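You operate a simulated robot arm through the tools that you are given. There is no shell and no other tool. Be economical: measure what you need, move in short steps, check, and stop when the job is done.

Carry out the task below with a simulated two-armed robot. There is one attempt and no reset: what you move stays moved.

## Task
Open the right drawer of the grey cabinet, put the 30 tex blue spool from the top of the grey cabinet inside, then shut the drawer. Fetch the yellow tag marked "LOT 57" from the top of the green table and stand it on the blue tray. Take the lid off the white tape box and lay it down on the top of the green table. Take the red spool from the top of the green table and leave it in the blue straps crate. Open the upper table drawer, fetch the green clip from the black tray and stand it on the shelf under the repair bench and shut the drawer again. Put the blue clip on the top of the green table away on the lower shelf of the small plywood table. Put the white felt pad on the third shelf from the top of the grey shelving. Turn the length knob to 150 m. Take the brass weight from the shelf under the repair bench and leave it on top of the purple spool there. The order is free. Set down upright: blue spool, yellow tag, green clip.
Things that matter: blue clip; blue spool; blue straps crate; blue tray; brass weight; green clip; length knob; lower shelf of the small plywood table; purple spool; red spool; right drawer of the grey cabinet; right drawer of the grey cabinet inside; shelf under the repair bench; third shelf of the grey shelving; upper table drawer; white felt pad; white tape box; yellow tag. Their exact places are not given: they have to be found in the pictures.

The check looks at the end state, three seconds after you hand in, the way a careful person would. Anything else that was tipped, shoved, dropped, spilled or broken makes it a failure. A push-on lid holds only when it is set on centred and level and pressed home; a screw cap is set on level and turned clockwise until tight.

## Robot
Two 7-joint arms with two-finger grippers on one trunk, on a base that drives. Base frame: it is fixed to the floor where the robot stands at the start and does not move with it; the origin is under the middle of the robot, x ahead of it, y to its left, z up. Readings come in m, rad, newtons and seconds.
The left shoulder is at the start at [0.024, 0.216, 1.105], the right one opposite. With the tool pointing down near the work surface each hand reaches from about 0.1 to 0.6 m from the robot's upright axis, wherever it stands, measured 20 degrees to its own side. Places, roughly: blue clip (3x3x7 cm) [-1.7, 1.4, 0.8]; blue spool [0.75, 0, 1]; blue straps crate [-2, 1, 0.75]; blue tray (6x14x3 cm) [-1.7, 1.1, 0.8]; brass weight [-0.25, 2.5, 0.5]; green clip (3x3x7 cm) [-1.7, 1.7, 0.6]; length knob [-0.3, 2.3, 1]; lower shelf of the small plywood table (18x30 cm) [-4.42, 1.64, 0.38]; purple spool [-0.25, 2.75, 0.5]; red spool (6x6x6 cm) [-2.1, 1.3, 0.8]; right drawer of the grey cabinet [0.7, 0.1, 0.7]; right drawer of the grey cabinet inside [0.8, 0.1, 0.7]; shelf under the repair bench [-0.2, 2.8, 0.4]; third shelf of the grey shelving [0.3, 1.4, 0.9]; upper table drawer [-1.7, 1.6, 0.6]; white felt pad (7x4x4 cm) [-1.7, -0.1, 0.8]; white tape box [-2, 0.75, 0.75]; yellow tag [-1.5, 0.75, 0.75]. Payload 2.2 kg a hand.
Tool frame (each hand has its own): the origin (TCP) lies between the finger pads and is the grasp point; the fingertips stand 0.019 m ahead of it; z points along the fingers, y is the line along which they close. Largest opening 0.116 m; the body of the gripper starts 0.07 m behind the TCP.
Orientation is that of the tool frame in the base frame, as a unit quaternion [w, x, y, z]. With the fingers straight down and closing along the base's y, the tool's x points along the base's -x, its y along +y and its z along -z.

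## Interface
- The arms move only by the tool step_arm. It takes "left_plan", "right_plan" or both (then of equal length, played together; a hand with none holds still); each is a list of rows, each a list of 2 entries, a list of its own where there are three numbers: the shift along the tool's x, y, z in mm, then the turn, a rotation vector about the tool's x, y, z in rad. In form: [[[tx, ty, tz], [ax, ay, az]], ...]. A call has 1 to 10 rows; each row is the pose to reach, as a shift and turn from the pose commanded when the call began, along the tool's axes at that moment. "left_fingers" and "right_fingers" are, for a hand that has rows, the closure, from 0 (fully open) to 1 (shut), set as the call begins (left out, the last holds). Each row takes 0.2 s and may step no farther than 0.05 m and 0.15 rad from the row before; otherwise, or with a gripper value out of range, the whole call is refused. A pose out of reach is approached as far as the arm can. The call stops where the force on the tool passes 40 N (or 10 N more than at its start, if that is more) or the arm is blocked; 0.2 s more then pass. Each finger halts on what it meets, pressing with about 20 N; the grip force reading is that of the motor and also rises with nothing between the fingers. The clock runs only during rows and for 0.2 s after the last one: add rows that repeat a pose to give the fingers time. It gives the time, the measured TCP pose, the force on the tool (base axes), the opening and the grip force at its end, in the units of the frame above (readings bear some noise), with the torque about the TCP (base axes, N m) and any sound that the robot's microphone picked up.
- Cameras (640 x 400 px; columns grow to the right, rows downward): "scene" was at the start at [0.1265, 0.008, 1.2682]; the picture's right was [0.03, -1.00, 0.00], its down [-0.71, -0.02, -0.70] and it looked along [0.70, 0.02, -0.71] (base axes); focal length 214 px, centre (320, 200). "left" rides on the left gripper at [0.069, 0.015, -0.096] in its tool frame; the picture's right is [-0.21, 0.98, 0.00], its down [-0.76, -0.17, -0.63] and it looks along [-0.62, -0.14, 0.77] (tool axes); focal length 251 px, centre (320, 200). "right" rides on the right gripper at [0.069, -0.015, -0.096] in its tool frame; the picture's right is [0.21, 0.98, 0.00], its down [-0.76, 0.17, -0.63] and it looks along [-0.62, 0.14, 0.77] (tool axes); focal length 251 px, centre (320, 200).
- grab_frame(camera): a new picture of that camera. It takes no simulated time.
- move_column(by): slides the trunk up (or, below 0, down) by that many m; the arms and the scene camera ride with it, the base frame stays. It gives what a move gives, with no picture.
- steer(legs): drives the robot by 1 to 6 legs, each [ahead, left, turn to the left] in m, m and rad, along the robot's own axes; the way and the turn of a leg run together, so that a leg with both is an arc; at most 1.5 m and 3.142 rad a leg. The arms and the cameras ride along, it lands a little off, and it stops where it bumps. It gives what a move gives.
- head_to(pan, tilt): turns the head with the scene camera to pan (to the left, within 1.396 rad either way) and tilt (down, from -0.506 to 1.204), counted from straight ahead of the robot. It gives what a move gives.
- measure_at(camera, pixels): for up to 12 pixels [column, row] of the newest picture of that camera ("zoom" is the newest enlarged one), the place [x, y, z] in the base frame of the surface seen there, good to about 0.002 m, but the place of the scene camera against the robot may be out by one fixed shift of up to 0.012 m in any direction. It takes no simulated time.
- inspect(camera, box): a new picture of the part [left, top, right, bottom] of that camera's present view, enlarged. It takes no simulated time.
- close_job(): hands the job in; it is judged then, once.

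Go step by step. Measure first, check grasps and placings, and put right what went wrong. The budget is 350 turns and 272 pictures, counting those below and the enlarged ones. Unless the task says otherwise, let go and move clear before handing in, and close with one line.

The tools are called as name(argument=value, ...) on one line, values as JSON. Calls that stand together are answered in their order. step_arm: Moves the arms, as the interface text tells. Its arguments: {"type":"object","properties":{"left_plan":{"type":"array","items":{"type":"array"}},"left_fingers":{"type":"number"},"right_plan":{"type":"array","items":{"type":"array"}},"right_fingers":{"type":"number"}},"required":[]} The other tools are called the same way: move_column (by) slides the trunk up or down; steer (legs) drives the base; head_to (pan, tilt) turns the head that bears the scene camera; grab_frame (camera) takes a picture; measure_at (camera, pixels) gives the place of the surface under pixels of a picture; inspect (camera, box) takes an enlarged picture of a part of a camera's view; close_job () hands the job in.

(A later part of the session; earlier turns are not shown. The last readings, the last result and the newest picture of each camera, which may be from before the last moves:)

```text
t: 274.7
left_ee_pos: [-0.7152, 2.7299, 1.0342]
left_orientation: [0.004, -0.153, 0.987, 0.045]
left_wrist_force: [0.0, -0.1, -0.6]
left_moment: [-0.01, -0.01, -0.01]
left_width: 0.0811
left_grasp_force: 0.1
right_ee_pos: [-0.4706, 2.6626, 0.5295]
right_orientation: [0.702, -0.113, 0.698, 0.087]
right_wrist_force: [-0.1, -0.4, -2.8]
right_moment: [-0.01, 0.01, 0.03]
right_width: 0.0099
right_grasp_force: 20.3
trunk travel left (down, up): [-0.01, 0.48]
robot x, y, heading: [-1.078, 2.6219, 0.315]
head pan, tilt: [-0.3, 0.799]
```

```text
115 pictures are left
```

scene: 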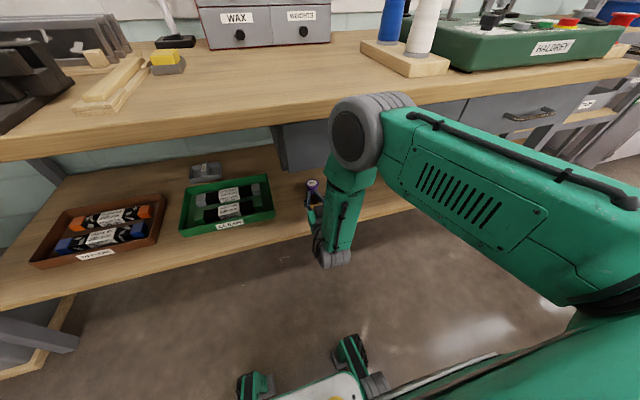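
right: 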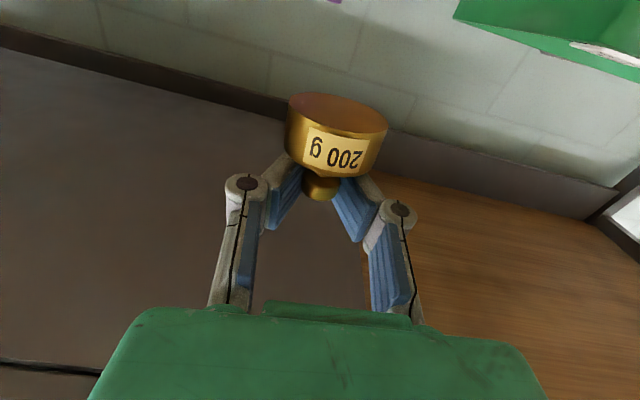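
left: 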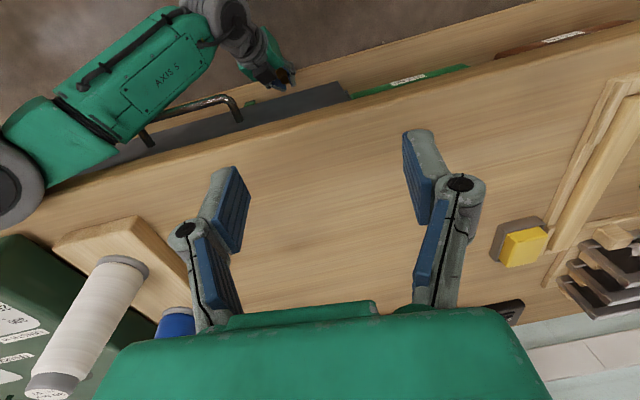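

Weight held level. I'll drive in 8 cm, then extend over the spool.

steer(legs=[[0.075, 0, 0]])

step_arm(right_plan=[[[0, -10, 20], [0, 0, 0]], [[0, -20, 40], [0, 0, 0]], [[0, -25, 58], [0, 0, 0]], [[0, -25, 58], [0, 0, 0]], [[0, -25, 58], [0, 0, 0]]])

grab_frame(camera="right")

grab_frame(camera="scene")

```text
t: 275.8
left_ee_pos: [-0.6398, 2.7527, 1.0332]
left_orientation: [0.001, -0.151, 0.988, 0.044]
left_wrist_force: [0.3, 0.2, -0.1]
left_moment: [0.01, 0.01, 0.01]
left_width: 0.0814
left_grasp_force: 0.0
right_ee_pos: [-0.3979, 2.6853, 0.5292]
right_orientation: [0.702, -0.111, 0.698, 0.085]
right_wrist_force: [1.2, 0.3, -2.4]
right_moment: [0.02, 0.0, -0.02]
right_width: 0.0099
right_grasp_force: 20.5
trunk travel left (down, up): [-0.01, 0.48]
robot x, y, heading: [-1.0066, 2.6427, 0.314]
head pan, tilt: [-0.3, 0.799]
```

```text
t: 276.9
left_ee_pos: [-0.65, 2.754, 1.0369]
left_orientation: [0.006, -0.151, 0.988, 0.044]
left_wrist_force: [0.4, 0.3, 0.0]
left_moment: [0.03, 0.01, -0.01]
left_width: 0.0812
left_grasp_force: 0.1
right_ee_pos: [-0.3499, 2.6816, 0.5283]
right_orientation: [0.7, -0.114, 0.7, 0.084]
right_wrist_force: [-0.7, 0.5, -2.2]
right_moment: [0.01, 0.02, 0.01]
right_width: 0.0099
right_grasp_force: 19.6
trunk travel left (down, up): [-0.01, 0.48]
robot x, y, heading: [-1.008, 2.6446, 0.313]
head pan, tilt: [-0.3, 0.799]
```

```text
114 pictures are left
```

right: 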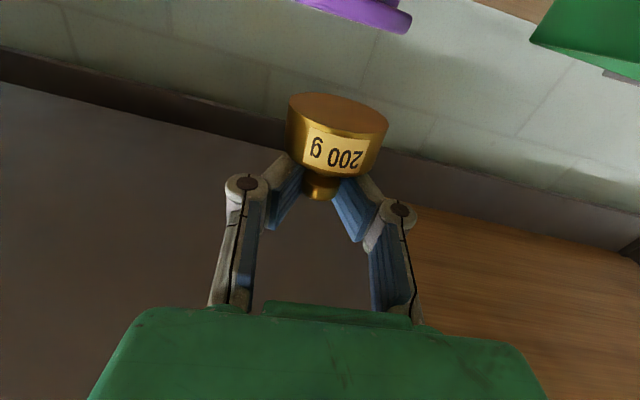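

```text
113 pictures are left
```

scene: 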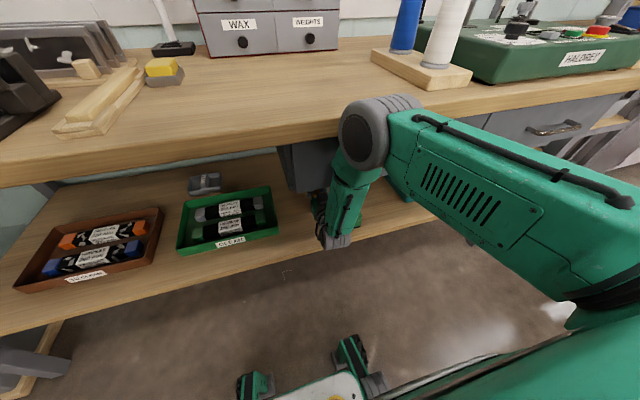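

measure_at(camera="right", pixels=[[300, 2], [410, 20], [350, 18], [375, 28], [330, 105], [330, 185]])

```text
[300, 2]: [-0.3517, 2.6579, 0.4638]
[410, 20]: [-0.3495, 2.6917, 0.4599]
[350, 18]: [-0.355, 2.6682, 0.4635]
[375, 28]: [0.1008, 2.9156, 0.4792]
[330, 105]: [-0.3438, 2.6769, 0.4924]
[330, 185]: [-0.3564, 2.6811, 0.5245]
```

step_arm(right_plan=[[[0, -11, 7], [0, 0, 0]], [[0, -11, 13], [0, 0, 0]], [[0, -11, 13], [0, 0, 0]], [[10, -11, 13], [0, 0, 0]], [[19, -11, 13], [0, 0, 0]], [[19, -11, 13], [0, 0, 0]]])

grab_frame(camera="right")

```text
t: 278.4
left_ee_pos: [-0.6595, 2.7505, 1.0419]
left_orientation: [0.011, -0.151, 0.988, 0.045]
left_wrist_force: [-0.4, 0.1, -0.2]
left_moment: [-0.06, -0.02, 0.0]
left_width: 0.0817
left_grasp_force: 0.0
right_ee_pos: [-0.3365, 2.6804, 0.5251]
right_orientation: [0.706, -0.113, 0.694, 0.084]
right_wrist_force: [0.2, 0.3, -2.2]
right_moment: [-0.01, -0.03, 0.01]
right_width: 0.0097
right_grasp_force: 20.2
right hand out of reach, approached as far as the arm can: row 1, 2, 3, 4, 5, 6
trunk travel left (down, up): [-0.01, 0.48]
robot x, y, heading: [-1.0062, 2.6417, 0.313]
head pan, tilt: [-0.3, 0.799]
```

```text
112 pictures are left
```

right: 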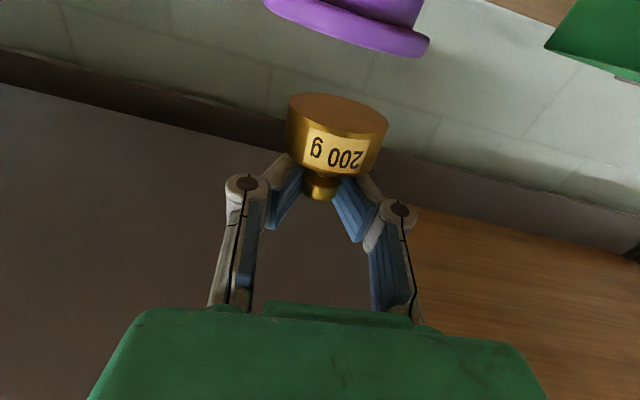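

grab_frame(camera="scene")

grab_frame(camera="left")

```text
111 pictures are left
```

scene: 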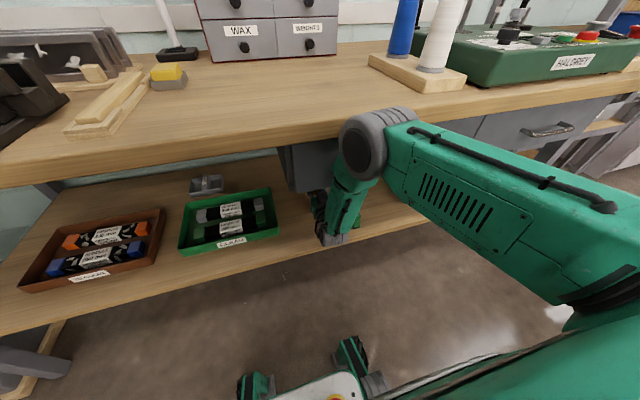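

```text
110 pictures are left
```

left: 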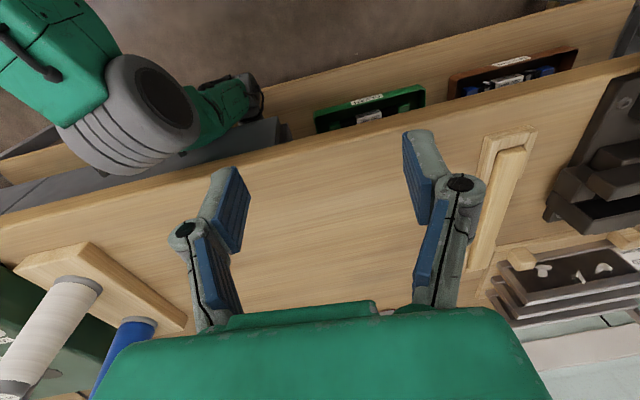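

measure_at(camera="left", pixels=[[165, 95], [120, 150], [170, 155], [195, 125], [250, 90], [200, 150], [150, 175], [240, 150]])

```text
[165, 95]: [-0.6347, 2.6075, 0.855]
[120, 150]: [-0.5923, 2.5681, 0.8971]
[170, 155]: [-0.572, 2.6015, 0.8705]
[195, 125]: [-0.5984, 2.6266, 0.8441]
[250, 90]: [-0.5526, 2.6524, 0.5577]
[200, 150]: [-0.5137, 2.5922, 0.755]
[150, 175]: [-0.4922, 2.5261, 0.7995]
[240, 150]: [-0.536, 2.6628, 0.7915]
```

The hand is just short in reach for descending. I'll nudge the base forward 2 cm and try again.

steer(legs=[[0.02, 0, 0]])

step_arm(right_plan=[[[0, 0, 0], [0, 0, 0]], [[0, 0, 0], [0, 0, 0]], [[0, 0, 0], [0, 0, 0]]])

inspect(camera="scene", box=[280, 90, 440, 250])

```text
t: 279.0
left_ee_pos: [-0.6455, 2.746, 1.0348]
left_orientation: [0.003, -0.149, 0.988, 0.047]
left_wrist_force: [-0.3, -0.3, 1.4]
left_moment: [0.05, -0.05, 0.01]
left_width: 0.081
left_grasp_force: 0.1
right_ee_pos: [-0.3412, 2.6815, 0.505]
right_orientation: [0.693, -0.115, 0.706, 0.087]
right_wrist_force: [0.8, 0.7, -1.7]
right_moment: [-0.01, -0.01, -0.02]
right_width: 0.0102
right_grasp_force: 19.7
trunk travel left (down, up): [-0.01, 0.48]
robot x, y, heading: [-1.0105, 2.6391, 0.31]
head pan, tilt: [-0.3, 0.799]
stopped in leg 1: the robot was blocked; the commanded pose is now the measured one
```

```text
t: 279.8
left_ee_pos: [-0.647, 2.7462, 1.0353]
left_orientation: [0.005, -0.15, 0.988, 0.047]
left_wrist_force: [0.2, 0.3, 0.2]
left_moment: [0.01, 0.0, -0.03]
left_width: 0.0816
left_grasp_force: 0.1
right_ee_pos: [-0.3403, 2.681, 0.5044]
right_orientation: [0.693, -0.116, 0.706, 0.086]
right_wrist_force: [-0.3, -0.9, -2.1]
right_moment: [-0.01, -0.02, -0.02]
right_width: 0.0098
right_grasp_force: 20.1
trunk travel left (down, up): [-0.01, 0.48]
robot x, y, heading: [-1.009, 2.6426, 0.312]
head pan, tilt: [-0.3, 0.799]
```

```text
2.50 times, centred on (360, 170) of scene
```

zoom: 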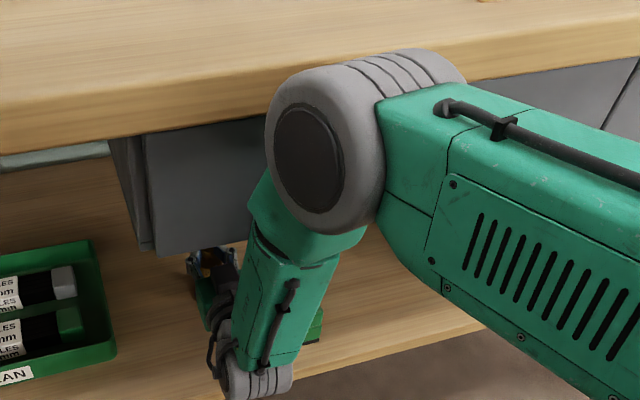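

The weight's bottom is now ~2 mm above the spool top and about 8 mm left of centre. I'll shift right and lower gently.

step_arm(right_plan=[[[0, -4, 1], [0, 0, 0]], [[0, -8, 2], [0, 0, 0]], [[0, -8, 2], [0, 0, 0]], [[0, -8, 2], [0, 0, 0]]])

grab_frame(camera="right")

```text
t: 280.8
left_ee_pos: [-0.6478, 2.7474, 1.0339]
left_orientation: [0.006, -0.15, 0.988, 0.046]
left_wrist_force: [0.1, -0.1, 0.0]
left_moment: [0.0, 0.0, 0.03]
left_width: 0.0812
left_grasp_force: 0.1
right_ee_pos: [-0.3375, 2.6772, 0.5035]
right_orientation: [0.693, -0.115, 0.707, 0.081]
right_wrist_force: [-0.3, -0.4, -2.5]
right_moment: [-0.02, -0.01, 0.01]
right_width: 0.0096
right_grasp_force: 19.9
right hand out of reach, approached as far as the arm can: row 2, 3, 4
trunk travel left (down, up): [-0.01, 0.48]
robot x, y, heading: [-1.0061, 2.6457, 0.313]
head pan, tilt: [-0.3, 0.799]
```

```text
108 pictures are left
```

right: 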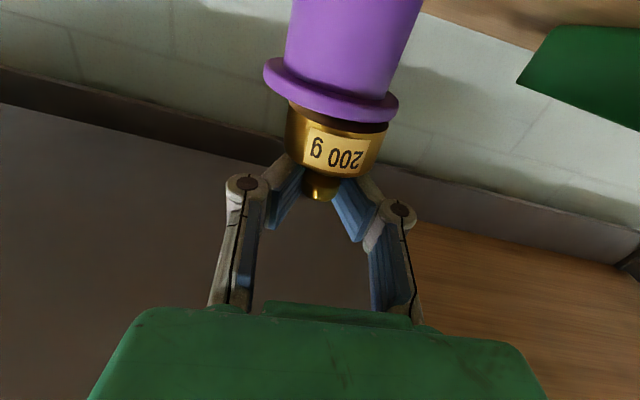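

It looks well centred under the flange view (331 vs 337). I'll lower until contact.

step_arm(right_plan=[[[2, 0, 0], [0, 0, 0]], [[3, 0, 0], [0, 0, 0]], [[4, 0, 0], [0, 0, 0]], [[4, 0, 0], [0, 0, 0]]])

inspect(camera="right", box=[230, 40, 430, 220])

```text
t: 281.8
left_ee_pos: [-0.6512, 2.7472, 1.0357]
left_orientation: [0.007, -0.15, 0.988, 0.047]
left_wrist_force: [0.5, -0.8, 0.5]
left_moment: [0.02, 0.0, -0.01]
left_width: 0.081
left_grasp_force: 0.1
right_ee_pos: [-0.3384, 2.6778, 0.5047]
right_orientation: [0.696, -0.113, 0.704, 0.08]
right_wrist_force: [0.5, -0.3, -2.1]
right_moment: [-0.03, -0.06, 0.01]
right_width: 0.0095
right_grasp_force: 20.0
trunk travel left (down, up): [-0.01, 0.48]
robot x, y, heading: [-1.0104, 2.6447, 0.312]
head pan, tilt: [-0.3, 0.799]
```

```text
2.22 times, centred on (330, 130) of right
```

zoom: 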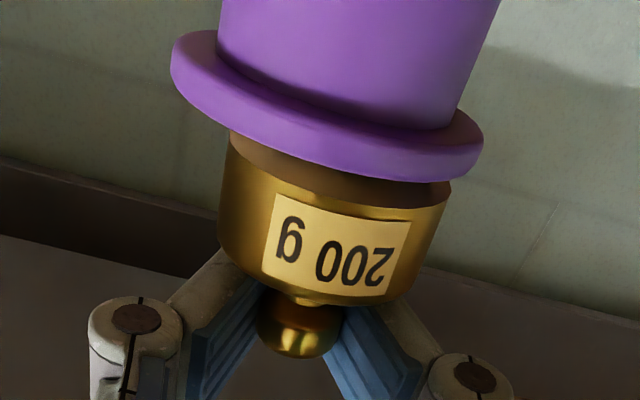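

The weight hovers 2 mm above. I'll lower the trunk by 5 mm instead.

move_column(by=-0.005)

inspect(camera="right", box=[230, 40, 430, 220])

```text
t: 282.4
left_ee_pos: [-0.6489, 2.7464, 1.031]
left_orientation: [0.006, -0.15, 0.988, 0.047]
left_wrist_force: [0.0, -0.3, -0.3]
left_moment: [-0.01, 0.0, 0.0]
left_width: 0.0809
left_grasp_force: 0.0
right_ee_pos: [-0.3344, 2.6777, 0.501]
right_orientation: [0.697, -0.113, 0.703, 0.08]
right_wrist_force: [-0.1, 0.7, -2.1]
right_moment: [0.0, 0.01, -0.03]
right_width: 0.0098
right_grasp_force: 20.0
trunk travel left (down, up): [-0.005, 0.485]
robot x, y, heading: [-1.007, 2.6396, 0.313]
head pan, tilt: [-0.3, 0.799]
```

```text
2.22 times, centred on (330, 130) of right
```

zoom: 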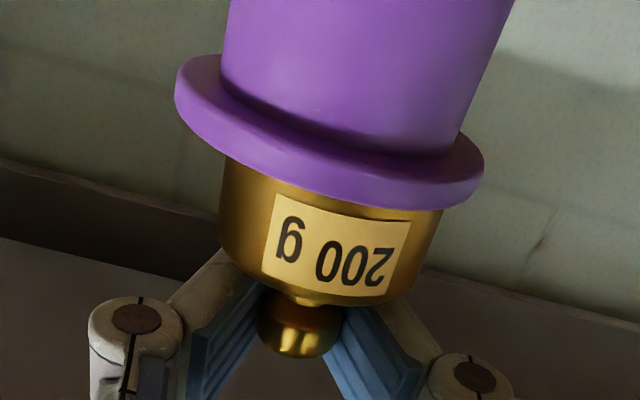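

move_column(by=-0.004)

step_arm(right_plan=[[[1, 0, 0], [0, 0, 0]], [[2, 0, 0], [0, 0, 0]], [[2, 0, 0], [0, 0, 0]]])

inspect(camera="right", box=[230, 40, 430, 220])

```text
t: 282.9
left_ee_pos: [-0.6497, 2.7469, 1.028]
left_orientation: [0.007, -0.15, 0.987, 0.047]
left_wrist_force: [0.0, -0.2, 1.0]
left_moment: [0.02, -0.02, -0.04]
left_width: 0.0812
left_grasp_force: 0.0
right_ee_pos: [-0.3339, 2.6781, 0.4989]
right_orientation: [0.7, -0.112, 0.701, 0.08]
right_wrist_force: [1.9, -0.1, 15.9]
right_moment: [0.32, 0.03, 0.0]
right_width: 0.0092
right_grasp_force: 19.8
trunk travel left (down, up): [-0.001, 0.489]
robot x, y, heading: [-1.0093, 2.6414, 0.314]
head pan, tilt: [-0.3, 0.799]
```

```text
t: 283.7
left_ee_pos: [-0.6476, 2.7473, 1.0279]
left_orientation: [0.006, -0.149, 0.988, 0.047]
left_wrist_force: [-0.2, -0.5, -0.4]
left_moment: [-0.01, 0.03, 0.01]
left_width: 0.0811
left_grasp_force: 0.0
right_ee_pos: [-0.3324, 2.6768, 0.4965]
right_orientation: [0.698, -0.112, 0.702, 0.079]
right_wrist_force: [4.4, 4.2, 20.0]
right_moment: [0.45, -0.1, -0.03]
right_width: 0.0079
right_grasp_force: 19.8
trunk travel left (down, up): [-0.001, 0.489]
robot x, y, heading: [-1.0093, 2.6437, 0.316]
head pan, tilt: [-0.3, 0.799]
```

```text
2.22 times, centred on (330, 130) of right
```

zoom: 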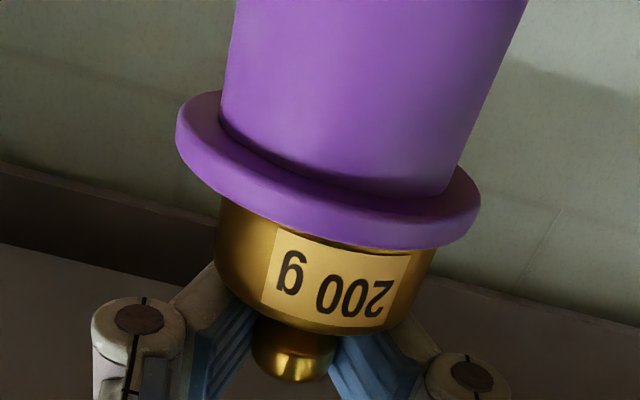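

Seated (20 N). I'll relieve a little, open, and withdraw straight back.

step_arm(right_plan=[[[-2, 0, 0], [0, 0, 0]], [[-2, 0, 0], [0, 0, 0]]])

step_arm(right_plan=[[[-2, 0, 0], [0, 0, 0]], [[-2, 0, 0], [0, 0, 0]], [[-2, 0, 0], [0, 0, 0]], [[-2, 0, -25], [0, 0, 0]], [[-2, 0, -70], [0, 0, 0]], [[-2, 0, -100], [0, 0, 0]], [[-2, 0, -100], [0, 0, 0]]], right_fingers=0.6)

grab_frame(camera="right")

```text
t: 284.3
left_ee_pos: [-0.6495, 2.7482, 1.0282]
left_orientation: [0.006, -0.15, 0.988, 0.047]
left_wrist_force: [0.5, -0.6, -0.1]
left_moment: [0.01, 0.0, 0.05]
left_width: 0.081
left_grasp_force: 0.1
right_ee_pos: [-0.3339, 2.677, 0.4947]
right_orientation: [0.697, -0.111, 0.704, 0.079]
right_wrist_force: [4.9, 4.1, 18.4]
right_moment: [0.44, -0.07, -0.15]
right_width: 0.0075
right_grasp_force: 20.5
trunk travel left (down, up): [-0.001, 0.489]
robot x, y, heading: [-1.006, 2.64, 0.309]
head pan, tilt: [-0.3, 0.799]
```

```text
t: 285.9
left_ee_pos: [-0.6395, 2.7483, 1.0234]
left_orientation: [0.001, -0.15, 0.988, 0.047]
left_wrist_force: [-0.4, 0.6, 0.6]
left_moment: [-0.04, -0.07, -0.01]
left_width: 0.0812
left_grasp_force: 0.0
right_ee_pos: [-0.4258, 2.6486, 0.4937]
right_orientation: [0.694, -0.111, 0.708, 0.075]
right_wrist_force: [-0.4, -0.2, -0.5]
right_moment: [0.03, -0.02, -0.02]
right_width: 0.0461
right_grasp_force: 0.0
trunk travel left (down, up): [-0.001, 0.489]
robot x, y, heading: [-1.0079, 2.6435, 0.309]
head pan, tilt: [-0.3, 0.799]
```

```text
104 pictures are left
```

right: 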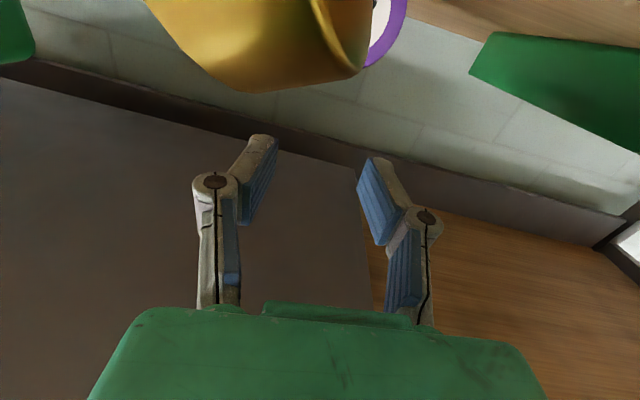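

Something moved: the weight appears close to the camera. I'll look at the scene.

grab_frame(camera="scene")

measure_at(camera="right", pixels=[[260, 40], [250, 85], [345, 30], [385, 40], [375, 10], [190, 20]])

```text
103 pictures are left
```

scene: 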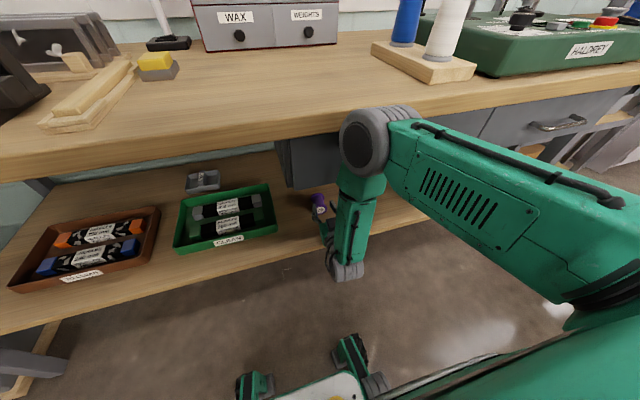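

```text
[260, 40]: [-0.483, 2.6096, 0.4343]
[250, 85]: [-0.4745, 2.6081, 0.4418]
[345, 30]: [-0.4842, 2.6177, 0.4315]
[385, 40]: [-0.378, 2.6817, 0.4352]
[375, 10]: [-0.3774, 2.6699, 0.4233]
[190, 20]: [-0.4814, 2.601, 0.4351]
```

inspect(camera="scene", box=[280, 170, 400, 290])

inspect(camera="right", box=[100, 0, 480, 130])

```text
3.33 times, centred on (340, 230) of scene
```

zoom: 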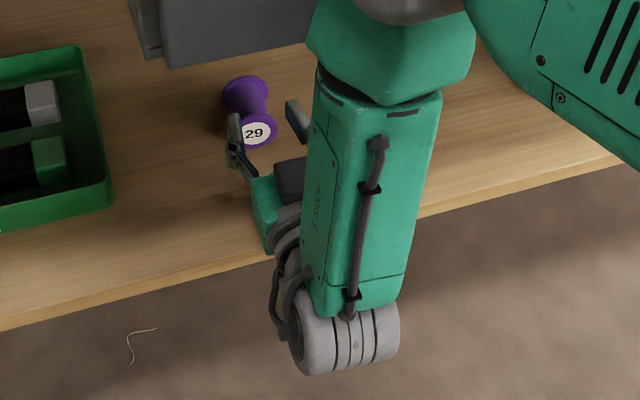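

```text
1.68 times, centred on (290, 65) of right
```

zoom: 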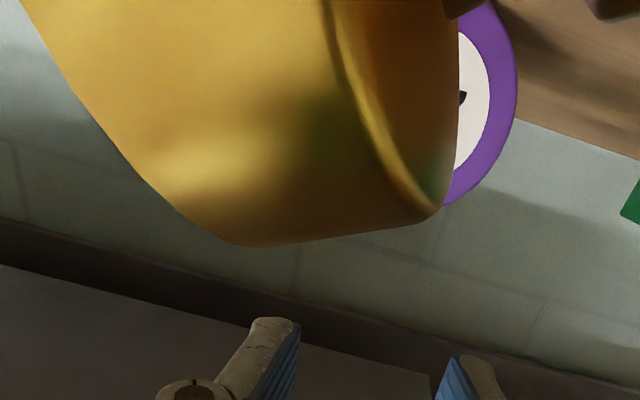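

The spool tipped over and the weight lies near the shelf edge, because the fingers dragged the weight as they withdrew. I'll raise the hand straight up first, then look.

step_arm(right_plan=[[[-25, 0, 0], [0, 0, 0]], [[-50, 0, 0], [0, 0, 0]], [[-75, 0, -20], [0, 0, 0]], [[-90, 0, -50], [0, 0, 0]], [[-90, 0, -60], [0, 0, 0]]], right_fingers=0.3)

grab_frame(camera="right")

```text
t: 287.1
left_ee_pos: [-0.6398, 2.7472, 1.0234]
left_orientation: [0.001, -0.15, 0.988, 0.046]
left_wrist_force: [0.0, 0.2, -0.5]
left_moment: [0.02, 0.04, 0.02]
left_width: 0.0813
left_grasp_force: 0.0
right_ee_pos: [-0.4828, 2.6397, 0.5861]
right_orientation: [0.694, -0.111, 0.707, 0.08]
right_wrist_force: [-0.2, -0.1, -0.3]
right_moment: [0.01, 0.02, 0.0]
right_width: 0.0816
right_grasp_force: 0.0
trunk travel left (down, up): [-0.001, 0.489]
robot x, y, heading: [-1.0076, 2.639, 0.315]
head pan, tilt: [-0.3, 0.799]
```

```text
100 pictures are left
```

right: 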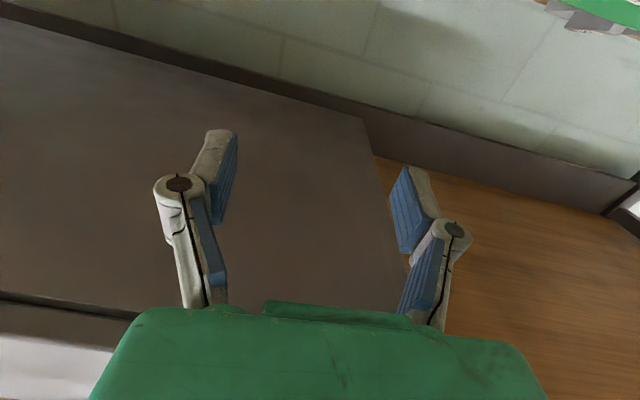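

steer(legs=[[-0.12, 0, 0]])

step_arm(right_plan=[[[0, 0, 0], [0, 0.13, 0]], [[0, 0, 0], [0, 0.26, 0]], [[0, 0, 0], [0, 0.39, 0]], [[0, 0, 0], [0, 0.52, 0]], [[0, 0, 0], [0, 0.65, 0]], [[0, 0, 0], [0, 0.78, 0]], [[0, 0, 0], [0, 0.78, 0]]])

grab_frame(camera="right")

grab_frame(camera="scene")

```text
t: 288.3
left_ee_pos: [-0.7553, 2.7081, 1.024]
left_orientation: [0.002, -0.149, 0.988, 0.047]
left_wrist_force: [-0.7, 0.5, 0.7]
left_moment: [0.03, -0.02, 0.01]
left_width: 0.081
left_grasp_force: 0.1
right_ee_pos: [-0.5977, 2.6009, 0.5869]
right_orientation: [0.695, -0.11, 0.707, 0.078]
right_wrist_force: [0.1, 0.4, 0.1]
right_moment: [0.01, 0.01, 0.03]
right_width: 0.0812
right_grasp_force: 0.0
trunk travel left (down, up): [-0.001, 0.489]
robot x, y, heading: [-1.124, 2.6081, 0.307]
head pan, tilt: [-0.3, 0.799]
```

```text
t: 289.9
left_ee_pos: [-0.7563, 2.7075, 1.0246]
left_orientation: [0.003, -0.148, 0.988, 0.048]
left_wrist_force: [0.0, -0.4, -0.2]
left_moment: [-0.01, -0.01, 0.01]
left_width: 0.0815
left_grasp_force: 0.0
right_ee_pos: [-0.5965, 2.5991, 0.5885]
right_orientation: [0.372, -0.132, 0.918, 0.032]
right_wrist_force: [0.8, -0.4, 0.2]
right_moment: [-0.02, -0.02, -0.01]
right_width: 0.0812
right_grasp_force: 0.1
trunk travel left (down, up): [-0.001, 0.489]
robot x, y, heading: [-1.1266, 2.6054, 0.312]
head pan, tilt: [-0.3, 0.799]
```

```text
99 pictures are left
```

right: 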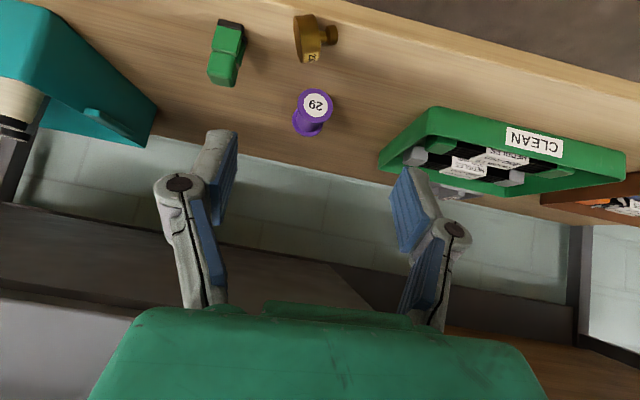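

```text
98 pictures are left
```

scene: 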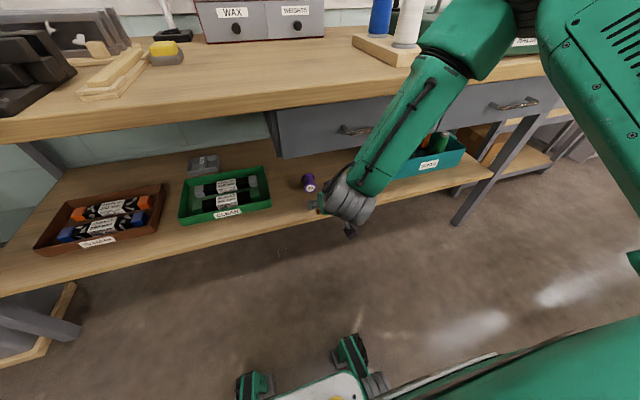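

Good view: the clip still stands, the weight lies on its side (knob to my left), and the spool lies with its top facing me. I'll measure them.

inspect(camera="right", box=[190, 0, 390, 150])

measure_at(camera="right", pixels=[[297, 35], [308, 42], [318, 38], [332, 35], [310, 18], [306, 62], [318, 105], [302, 98], [332, 100], [305, 130], [312, 133], [228, 78]])

```text
2.67 times, centred on (290, 75) of right
```

zoom: 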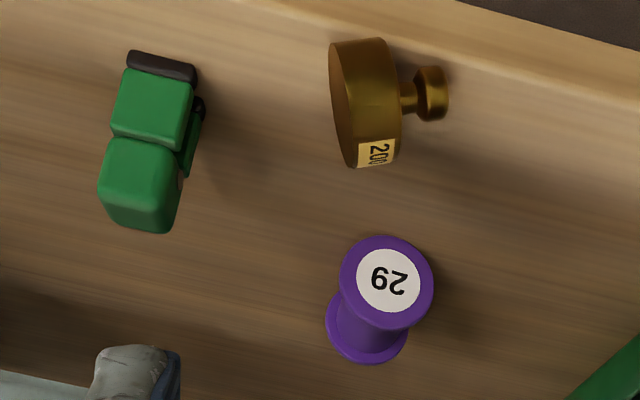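

```text
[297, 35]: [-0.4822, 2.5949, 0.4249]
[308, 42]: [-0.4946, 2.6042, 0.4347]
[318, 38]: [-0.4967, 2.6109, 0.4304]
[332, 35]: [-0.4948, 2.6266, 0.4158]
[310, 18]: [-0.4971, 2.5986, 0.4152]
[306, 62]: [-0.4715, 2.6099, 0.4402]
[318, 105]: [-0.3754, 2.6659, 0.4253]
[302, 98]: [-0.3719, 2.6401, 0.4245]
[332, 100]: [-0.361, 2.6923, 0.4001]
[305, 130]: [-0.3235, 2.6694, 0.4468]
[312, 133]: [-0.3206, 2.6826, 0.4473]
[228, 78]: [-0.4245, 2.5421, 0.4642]
```

Plan: the left hand reaches in from the left, grips the weight and later tilts upright. The right hand does the same with the spool. First I'll move the base 0.3 m right.

steer(legs=[[0, 0, -1.571], [0.3, 0, 0], [0, 0, 1.576]])

step_arm(left_plan=[[[0, 10, 0], [0, 0, 0.15]], [[0, 20, 0], [0, 0, 0.3]], [[0, 30, 0], [0, 0, 0.45]], [[0, 40, 0], [0, 0, 0.6]], [[0, 50, 0], [0, 0, 0.75]], [[0, 60, 0], [0, 0, 0.9]], [[0, 70, 0], [0, 0, 1.05]], [[0, 80, 0], [0, 0, 1.2]], [[0, 90, 0], [0, 0, 1.35]], [[0, 100, 0], [0, 0, 1.5]]], left_fingers=0.4)

```text
t: 299.6
left_ee_pos: [-0.6678, 2.4219, 1.0245]
left_orientation: [0.002, -0.144, 0.988, 0.048]
left_wrist_force: [0.2, 0.1, 0.4]
left_moment: [0.0, 0.0, 0.02]
left_width: 0.0808
left_grasp_force: 0.1
right_ee_pos: [-0.5092, 2.3157, 0.5869]
right_orientation: [0.374, -0.128, 0.918, 0.029]
right_wrist_force: [-0.7, 0.3, -0.5]
right_moment: [-0.03, 0.0, 0.01]
right_width: 0.0813
right_grasp_force: 0.0
trunk travel left (down, up): [-0.001, 0.489]
robot x, y, heading: [-1.0379, 2.3221, 0.303]
head pan, tilt: [-0.3, 0.799]
```

```text
t: 301.8
left_ee_pos: [-0.7012, 2.5194, 1.0338]
left_orientation: [-0.029, 0.568, 0.822, 0.037]
left_wrist_force: [0.3, -0.3, 0.1]
left_moment: [-0.02, 0.0, -0.03]
left_width: 0.0696
left_grasp_force: 0.1
right_ee_pos: [-0.5117, 2.3155, 0.5893]
right_orientation: [0.376, -0.13, 0.917, 0.031]
right_wrist_force: [-0.6, -0.4, 0.3]
right_moment: [0.0, 0.0, -0.02]
right_width: 0.0811
right_grasp_force: 0.0
trunk travel left (down, up): [-0.001, 0.489]
robot x, y, heading: [-1.0335, 2.3177, 0.301]
head pan, tilt: [-0.3, 0.799]
```

step_arm(left_plan=[[[9, 0, 45], [0, 0, 0]], [[18, 0, 92], [0, 0, 0]], [[27, 0, 139], [0.006, -0.142, 0.003]], [[36, 0, 186], [0.012, -0.285, 0.007]], [[45, 0, 233], [0.017, -0.427, 0.01]], [[54, 10, 280], [0.023, -0.569, 0.014]], [[63, 20, 327], [0.029, -0.711, 0.017]], [[72, 30, 374], [0.035, -0.854, 0.021]], [[80, 40, 421], [0.041, -0.996, 0.024]], [[88, 50, 468], [0.0465, -1.138, 0.027]]])

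grab_frame(camera="left")

```text
t: 304.0
left_ee_pos: [-0.6902, 2.6625, 0.5798]
left_orientation: [0.408, 0.507, 0.701, -0.292]
left_wrist_force: [0.4, 0.3, -0.2]
left_moment: [-0.01, -0.04, -0.01]
left_width: 0.0697
left_grasp_force: 0.0
right_ee_pos: [-0.5114, 2.3162, 0.5885]
right_orientation: [0.374, -0.13, 0.918, 0.029]
right_wrist_force: [-0.5, -0.5, -0.1]
right_moment: [0.01, -0.03, 0.02]
right_width: 0.0814
right_grasp_force: 0.0
trunk travel left (down, up): [-0.001, 0.489]
robot x, y, heading: [-1.0397, 2.3242, 0.304]
head pan, tilt: [-0.3, 0.799]
```

```text
96 pictures are left
```

left: 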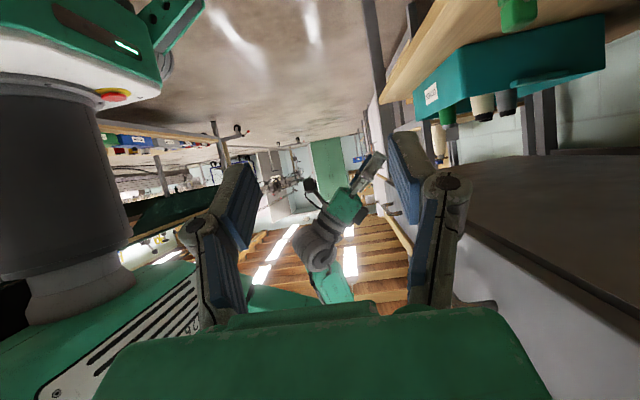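

step_arm(left_plan=[[[26, 0, 44], [0, 0, 0]], [[53, 20, 80], [0, 0, 0]], [[53, 65, 80], [0, 0, 0]], [[53, 110, 80], [0, 0, 0]], [[53, 150, 80], [0, 0, 0]], [[53, 178, 80], [0, 0, 0]], [[53, 178, 80], [0, 0, 0]], [[53, 178, 80], [0, 0, 0]]])

grab_frame(camera="left")

```text
refused: row 1 steps farther than a row can; nothing moved
```

```text
95 pictures are left
```

left: 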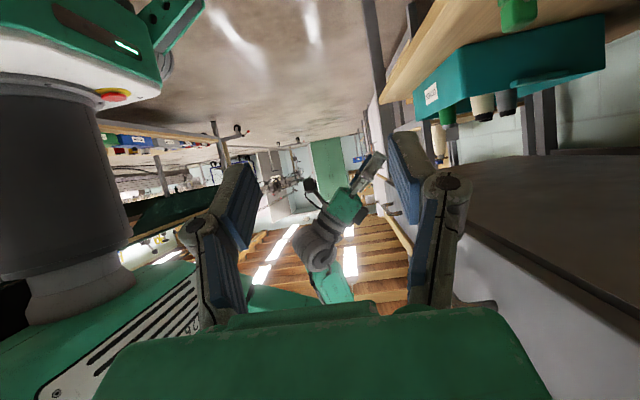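

step_arm(left_plan=[[[20, 0, 35], [0, 0, 0]], [[45, 0, 70], [0, 0, 0]], [[53, 35, 80], [0, 0, 0]], [[53, 80, 80], [0, 0, 0]], [[53, 125, 80], [0, 0, 0]], [[53, 165, 80], [0, 0, 0]], [[53, 178, 80], [0, 0, 0]], [[53, 178, 80], [0, 0, 0]]])

grab_frame(camera="left")

```text
t: 305.8
left_ee_pos: [-0.5037, 2.679, 0.4901]
left_orientation: [0.406, 0.508, 0.701, -0.293]
left_wrist_force: [0.2, -0.4, -0.5]
left_moment: [-0.01, -0.05, 0.0]
left_width: 0.0695
left_grasp_force: 0.1
right_ee_pos: [-0.5116, 2.3153, 0.59]
right_orientation: [0.376, -0.13, 0.917, 0.03]
right_wrist_force: [0.0, -0.1, 0.1]
right_moment: [-0.01, 0.0, -0.03]
right_width: 0.081
right_grasp_force: 0.1
trunk travel left (down, up): [-0.001, 0.489]
robot x, y, heading: [-1.0357, 2.3205, 0.304]
head pan, tilt: [-0.3, 0.799]
```

```text
94 pictures are left
```

left: 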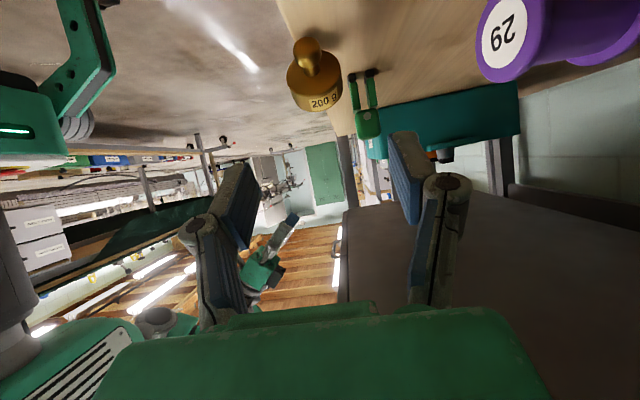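

Excellent view down the weight's axis. I'll measure it.

measure_at(camera="left", pixels=[[306, 47], [315, 65], [290, 75], [340, 80], [316, 100], [325, 70], [505, 40], [480, 40], [610, 50], [560, 20]])

```text
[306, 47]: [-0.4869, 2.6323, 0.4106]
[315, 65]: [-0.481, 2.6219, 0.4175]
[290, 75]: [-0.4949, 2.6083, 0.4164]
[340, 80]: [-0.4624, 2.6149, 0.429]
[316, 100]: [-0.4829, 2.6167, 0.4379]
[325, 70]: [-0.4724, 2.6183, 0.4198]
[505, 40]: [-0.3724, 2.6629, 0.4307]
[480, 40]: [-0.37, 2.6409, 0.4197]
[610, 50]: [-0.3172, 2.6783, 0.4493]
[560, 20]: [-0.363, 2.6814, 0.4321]
```

step_arm(left_plan=[[[10, 2, 25], [0, 0, 0]], [[17, 2, 55], [0, 0, 0]], [[17, 2, 85], [0, 0, 0]], [[17, 2, 99], [0, 0, 0]], [[17, 2, 99], [0, 0, 0]]])

step_arm(left_plan=[[[0, 0, 0], [0, 0, 0]], [[0, 0, 0], [0, 0, 0]], [[0, 0, 0], [0, 0, 0]]], left_fingers=1)

grab_frame(camera="left")

```text
t: 307.0
left_ee_pos: [-0.4754, 2.6085, 0.4308]
left_orientation: [0.406, 0.508, 0.702, -0.291]
left_wrist_force: [-3.3, 7.0, 16.3]
left_moment: [2.49, 0.64, 0.2]
left_width: 0.0693
left_grasp_force: 0.0
right_ee_pos: [-0.5122, 2.3168, 0.5897]
right_orientation: [0.375, -0.13, 0.917, 0.03]
right_wrist_force: [-1.6, 0.9, 0.2]
right_moment: [-0.04, -0.03, 0.02]
right_width: 0.0813
right_grasp_force: 0.0
trunk travel left (down, up): [-0.001, 0.489]
robot x, y, heading: [-1.0365, 2.3233, 0.302]
head pan, tilt: [-0.3, 0.799]
```

```text
t: 307.8
left_ee_pos: [-0.4766, 2.6086, 0.4305]
left_orientation: [0.407, 0.508, 0.701, -0.291]
left_wrist_force: [2.5, 12.9, 23.7]
left_moment: [3.04, 0.58, -0.44]
left_width: 0.0382
left_grasp_force: 20.1
right_ee_pos: [-0.5127, 2.3149, 0.5908]
right_orientation: [0.376, -0.13, 0.917, 0.03]
right_wrist_force: [0.3, 1.1, -0.7]
right_moment: [-0.02, 0.01, 0.0]
right_width: 0.0811
right_grasp_force: 0.1
trunk travel left (down, up): [-0.001, 0.489]
robot x, y, heading: [-1.0342, 2.3198, 0.298]
head pan, tilt: [-0.3, 0.799]
```

```text
93 pictures are left
```

left: 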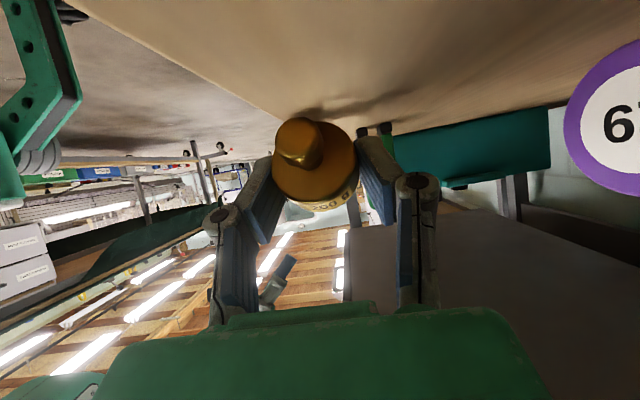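

Gripped at 0.038 m. I'll lift, pull out to the front and raise.

step_arm(left_plan=[[[-18, 0, -10], [0, 0, 0]], [[-45, 0, -26], [0, 0, 0]], [[-60, -20, -35], [0, 0, 0]], [[-60, -65, -35], [0, 0, 0]], [[-60, -110, -35], [0, 0, 0]], [[-60, -155, -35], [0, 0, 0]], [[-60, -195, -35], [0, 0, 0]]])

step_arm(left_plan=[[[-40, 0, -24], [0, 0, 0]], [[-82, 0, -47], [0, 0, 0]], [[-124, 0, -71], [0, 0, 0]], [[-166, 0, -95], [0, 0, 0]], [[-208, 0, -119], [0, 0, 0]], [[-250, 0, -143], [0, 0, 0]], [[-292, 0, -167], [0, 0, 0]], [[-334, 0, -191], [0, 0, 0]], [[-376, 0, -215], [0, 0, 0]], [[-400, 0, -230], [0, 0, 0]]])

grab_frame(camera="scene")

```text
t: 309.4
left_ee_pos: [-0.6626, 2.5412, 0.4994]
left_orientation: [0.405, 0.508, 0.701, -0.293]
left_wrist_force: [-0.6, -0.5, -1.3]
left_moment: [-0.01, 0.0, -0.02]
left_width: 0.0384
left_grasp_force: 19.8
right_ee_pos: [-0.5116, 2.3156, 0.5895]
right_orientation: [0.377, -0.13, 0.917, 0.029]
right_wrist_force: [-0.2, 0.1, -0.1]
right_moment: [0.0, -0.02, -0.03]
right_width: 0.0813
right_grasp_force: 0.0
trunk travel left (down, up): [-0.001, 0.489]
robot x, y, heading: [-1.0346, 2.3227, 0.301]
head pan, tilt: [-0.3, 0.799]
```

```text
t: 311.6
left_ee_pos: [-0.6627, 2.545, 0.9588]
left_orientation: [0.404, 0.508, 0.702, -0.293]
left_wrist_force: [0.5, 0.0, -1.0]
left_moment: [-0.02, -0.01, -0.02]
left_width: 0.0385
left_grasp_force: 19.9
right_ee_pos: [-0.5109, 2.3157, 0.5897]
right_orientation: [0.376, -0.13, 0.917, 0.03]
right_wrist_force: [-0.1, 0.2, 0.5]
right_moment: [-0.01, 0.0, -0.02]
right_width: 0.0814
right_grasp_force: 0.0
trunk travel left (down, up): [-0.001, 0.489]
robot x, y, heading: [-1.033, 2.3226, 0.304]
head pan, tilt: [-0.3, 0.799]
```

```text
92 pictures are left
```

scene: 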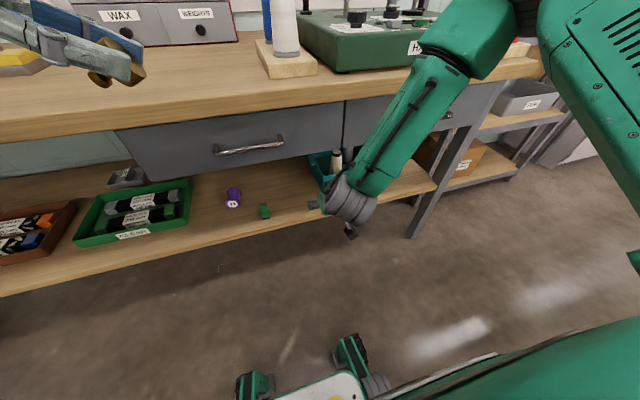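

step_arm(left_plan=[[[0, 22, 0], [0, 0.125, 0]], [[0, 44, 0], [0, 0.25, 0]], [[0, 66, 0], [0, 0.375, 0]], [[0, 88, 0], [0, 0.5, 0]], [[0, 110, 0], [0, 0.625, 0]], [[0, 132, 0], [0, 0.75, 0]], [[0, 156, 0], [0, 0.875, 0]], [[0, 180, 0], [0, 1.0, 0]], [[0, 204, 0], [0, 1.12, 0]], [[0, 228, 0], [0, 1.25, 0]]])

head_to(pan=0.2, tilt=0.6)

grab_frame(camera="scene")

```text
t: 313.8
left_ee_pos: [-0.4881, 2.6129, 0.9466]
left_orientation: [-0.08, 0.584, 0.806, 0.059]
left_wrist_force: [-0.3, -0.3, -1.8]
left_moment: [-0.05, -0.06, 0.02]
left_width: 0.0385
left_grasp_force: 19.9
left hand out of reach, approached as far as the arm can: row 9, 10
right_ee_pos: [-0.5128, 2.3148, 0.5912]
right_orientation: [0.376, -0.129, 0.917, 0.031]
right_wrist_force: [-0.1, -0.7, -0.7]
right_moment: [0.0, 0.04, -0.02]
right_width: 0.0811
right_grasp_force: 0.1
trunk travel left (down, up): [-0.001, 0.489]
robot x, y, heading: [-1.033, 2.3243, 0.299]
head pan, tilt: [-0.3, 0.799]
```

```text
t: 314.8
left_ee_pos: [-0.4868, 2.6123, 0.9465]
left_orientation: [-0.079, 0.584, 0.806, 0.058]
left_wrist_force: [-0.7, 0.8, -1.0]
left_moment: [-0.03, -0.03, 0.01]
left_width: 0.0384
left_grasp_force: 20.1
right_ee_pos: [-0.5105, 2.3152, 0.5881]
right_orientation: [0.376, -0.129, 0.917, 0.031]
right_wrist_force: [0.3, -0.3, -0.4]
right_moment: [-0.02, 0.0, -0.04]
right_width: 0.0814
right_grasp_force: 0.0
trunk travel left (down, up): [-0.001, 0.489]
robot x, y, heading: [-1.0379, 2.322, 0.301]
head pan, tilt: [0.201, 0.6]
```

```text
91 pictures are left
```

scene: 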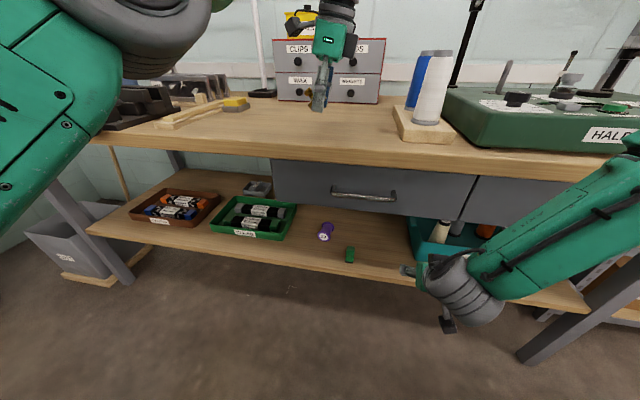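

inspect(camera="scene", box=[280, 50, 370, 140])

```text
4.44 times, centred on (325, 95) of scene
```

zoom: 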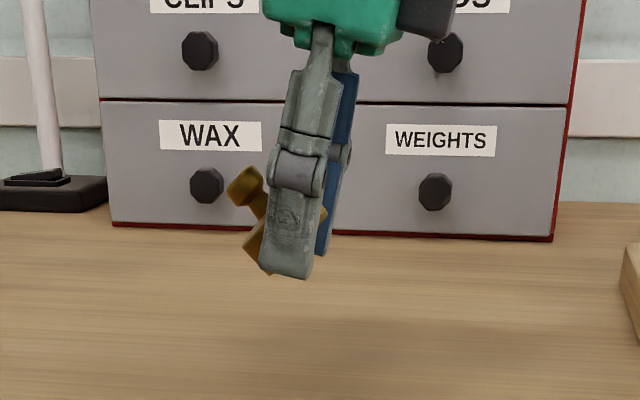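

The weight leans ~40°. I'll rotate a bit more and lower to touch.

step_arm(left_plan=[[[0, 0, 0], [0, 0.12, 0]], [[0, 0, 0], [0, 0.24, 0]], [[0, 0, 15], [0, 0.36, 0]], [[0, 0, 30], [0, 0.36, 0]], [[0, 0, 45], [0, 0.36, 0]], [[0, 0, 45], [0, 0.36, 0]]])

inspect(camera="scene", box=[280, 60, 370, 150])

```text
t: 316.1
left_ee_pos: [-0.4899, 2.622, 0.8972]
left_orientation: [-0.226, 0.563, 0.778, 0.164]
left_wrist_force: [-0.2, 0.1, -1.3]
left_moment: [-0.04, -0.01, -0.03]
left_width: 0.0383
left_grasp_force: 20.3
right_ee_pos: [-0.5112, 2.3143, 0.5893]
right_orientation: [0.376, -0.129, 0.917, 0.031]
right_wrist_force: [-0.4, -0.3, -0.4]
right_moment: [0.01, -0.01, 0.01]
right_width: 0.0813
right_grasp_force: 0.0
trunk travel left (down, up): [-0.001, 0.489]
robot x, y, heading: [-1.0362, 2.3224, 0.303]
head pan, tilt: [0.201, 0.6]
```

```text
4.44 times, centred on (325, 105) of scene
```

zoom: 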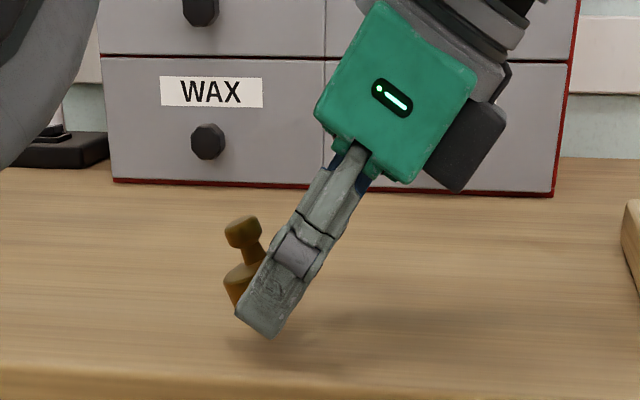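

step_arm(left_plan=[[[-3, 0, 4], [0, 0, 0]], [[-5, 0, 8], [0, 0, 0]], [[-5, 0, 8], [0, 0, 0]]])

step_arm(left_plan=[[[-2, 0, 3], [0, 0, 0]], [[-2, 0, 3], [0, 0, 0]]])

inspect(camera="scene", box=[280, 60, 370, 150])

```text
t: 316.9
left_ee_pos: [-0.4902, 2.621, 0.8895]
left_orientation: [-0.225, 0.563, 0.779, 0.163]
left_wrist_force: [0.1, 0.3, -2.3]
left_moment: [0.03, -0.01, 0.03]
left_width: 0.0385
left_grasp_force: 20.4
right_ee_pos: [-0.5114, 2.3147, 0.5883]
right_orientation: [0.376, -0.129, 0.917, 0.031]
right_wrist_force: [-0.2, -0.2, -0.1]
right_moment: [-0.02, -0.02, 0.03]
right_width: 0.0811
right_grasp_force: 0.0
trunk travel left (down, up): [-0.001, 0.489]
robot x, y, heading: [-1.0378, 2.325, 0.305]
head pan, tilt: [0.201, 0.6]
```

```text
t: 317.6
left_ee_pos: [-0.4885, 2.6238, 0.8846]
left_orientation: [-0.226, 0.562, 0.779, 0.162]
left_wrist_force: [0.3, -0.1, -2.0]
left_moment: [-0.05, -0.03, 0.02]
left_width: 0.0385
left_grasp_force: 20.2
right_ee_pos: [-0.511, 2.3141, 0.5895]
right_orientation: [0.376, -0.129, 0.917, 0.03]
right_wrist_force: [-0.5, 1.0, -0.2]
right_moment: [0.01, 0.01, 0.01]
right_width: 0.0812
right_grasp_force: 0.1
trunk travel left (down, up): [-0.001, 0.489]
robot x, y, heading: [-1.0335, 2.3234, 0.302]
head pan, tilt: [0.201, 0.6]
```

```text
4.44 times, centred on (325, 105) of scene
```

zoom: 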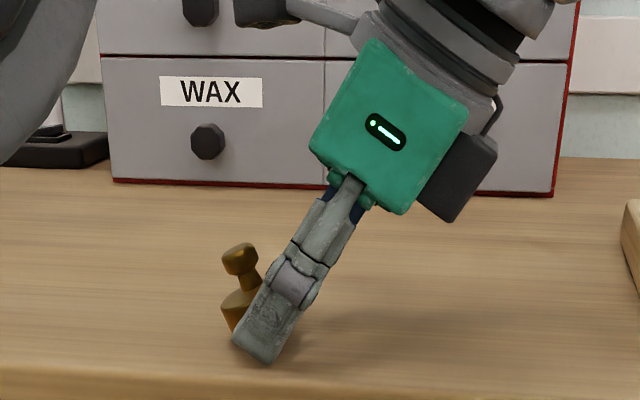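

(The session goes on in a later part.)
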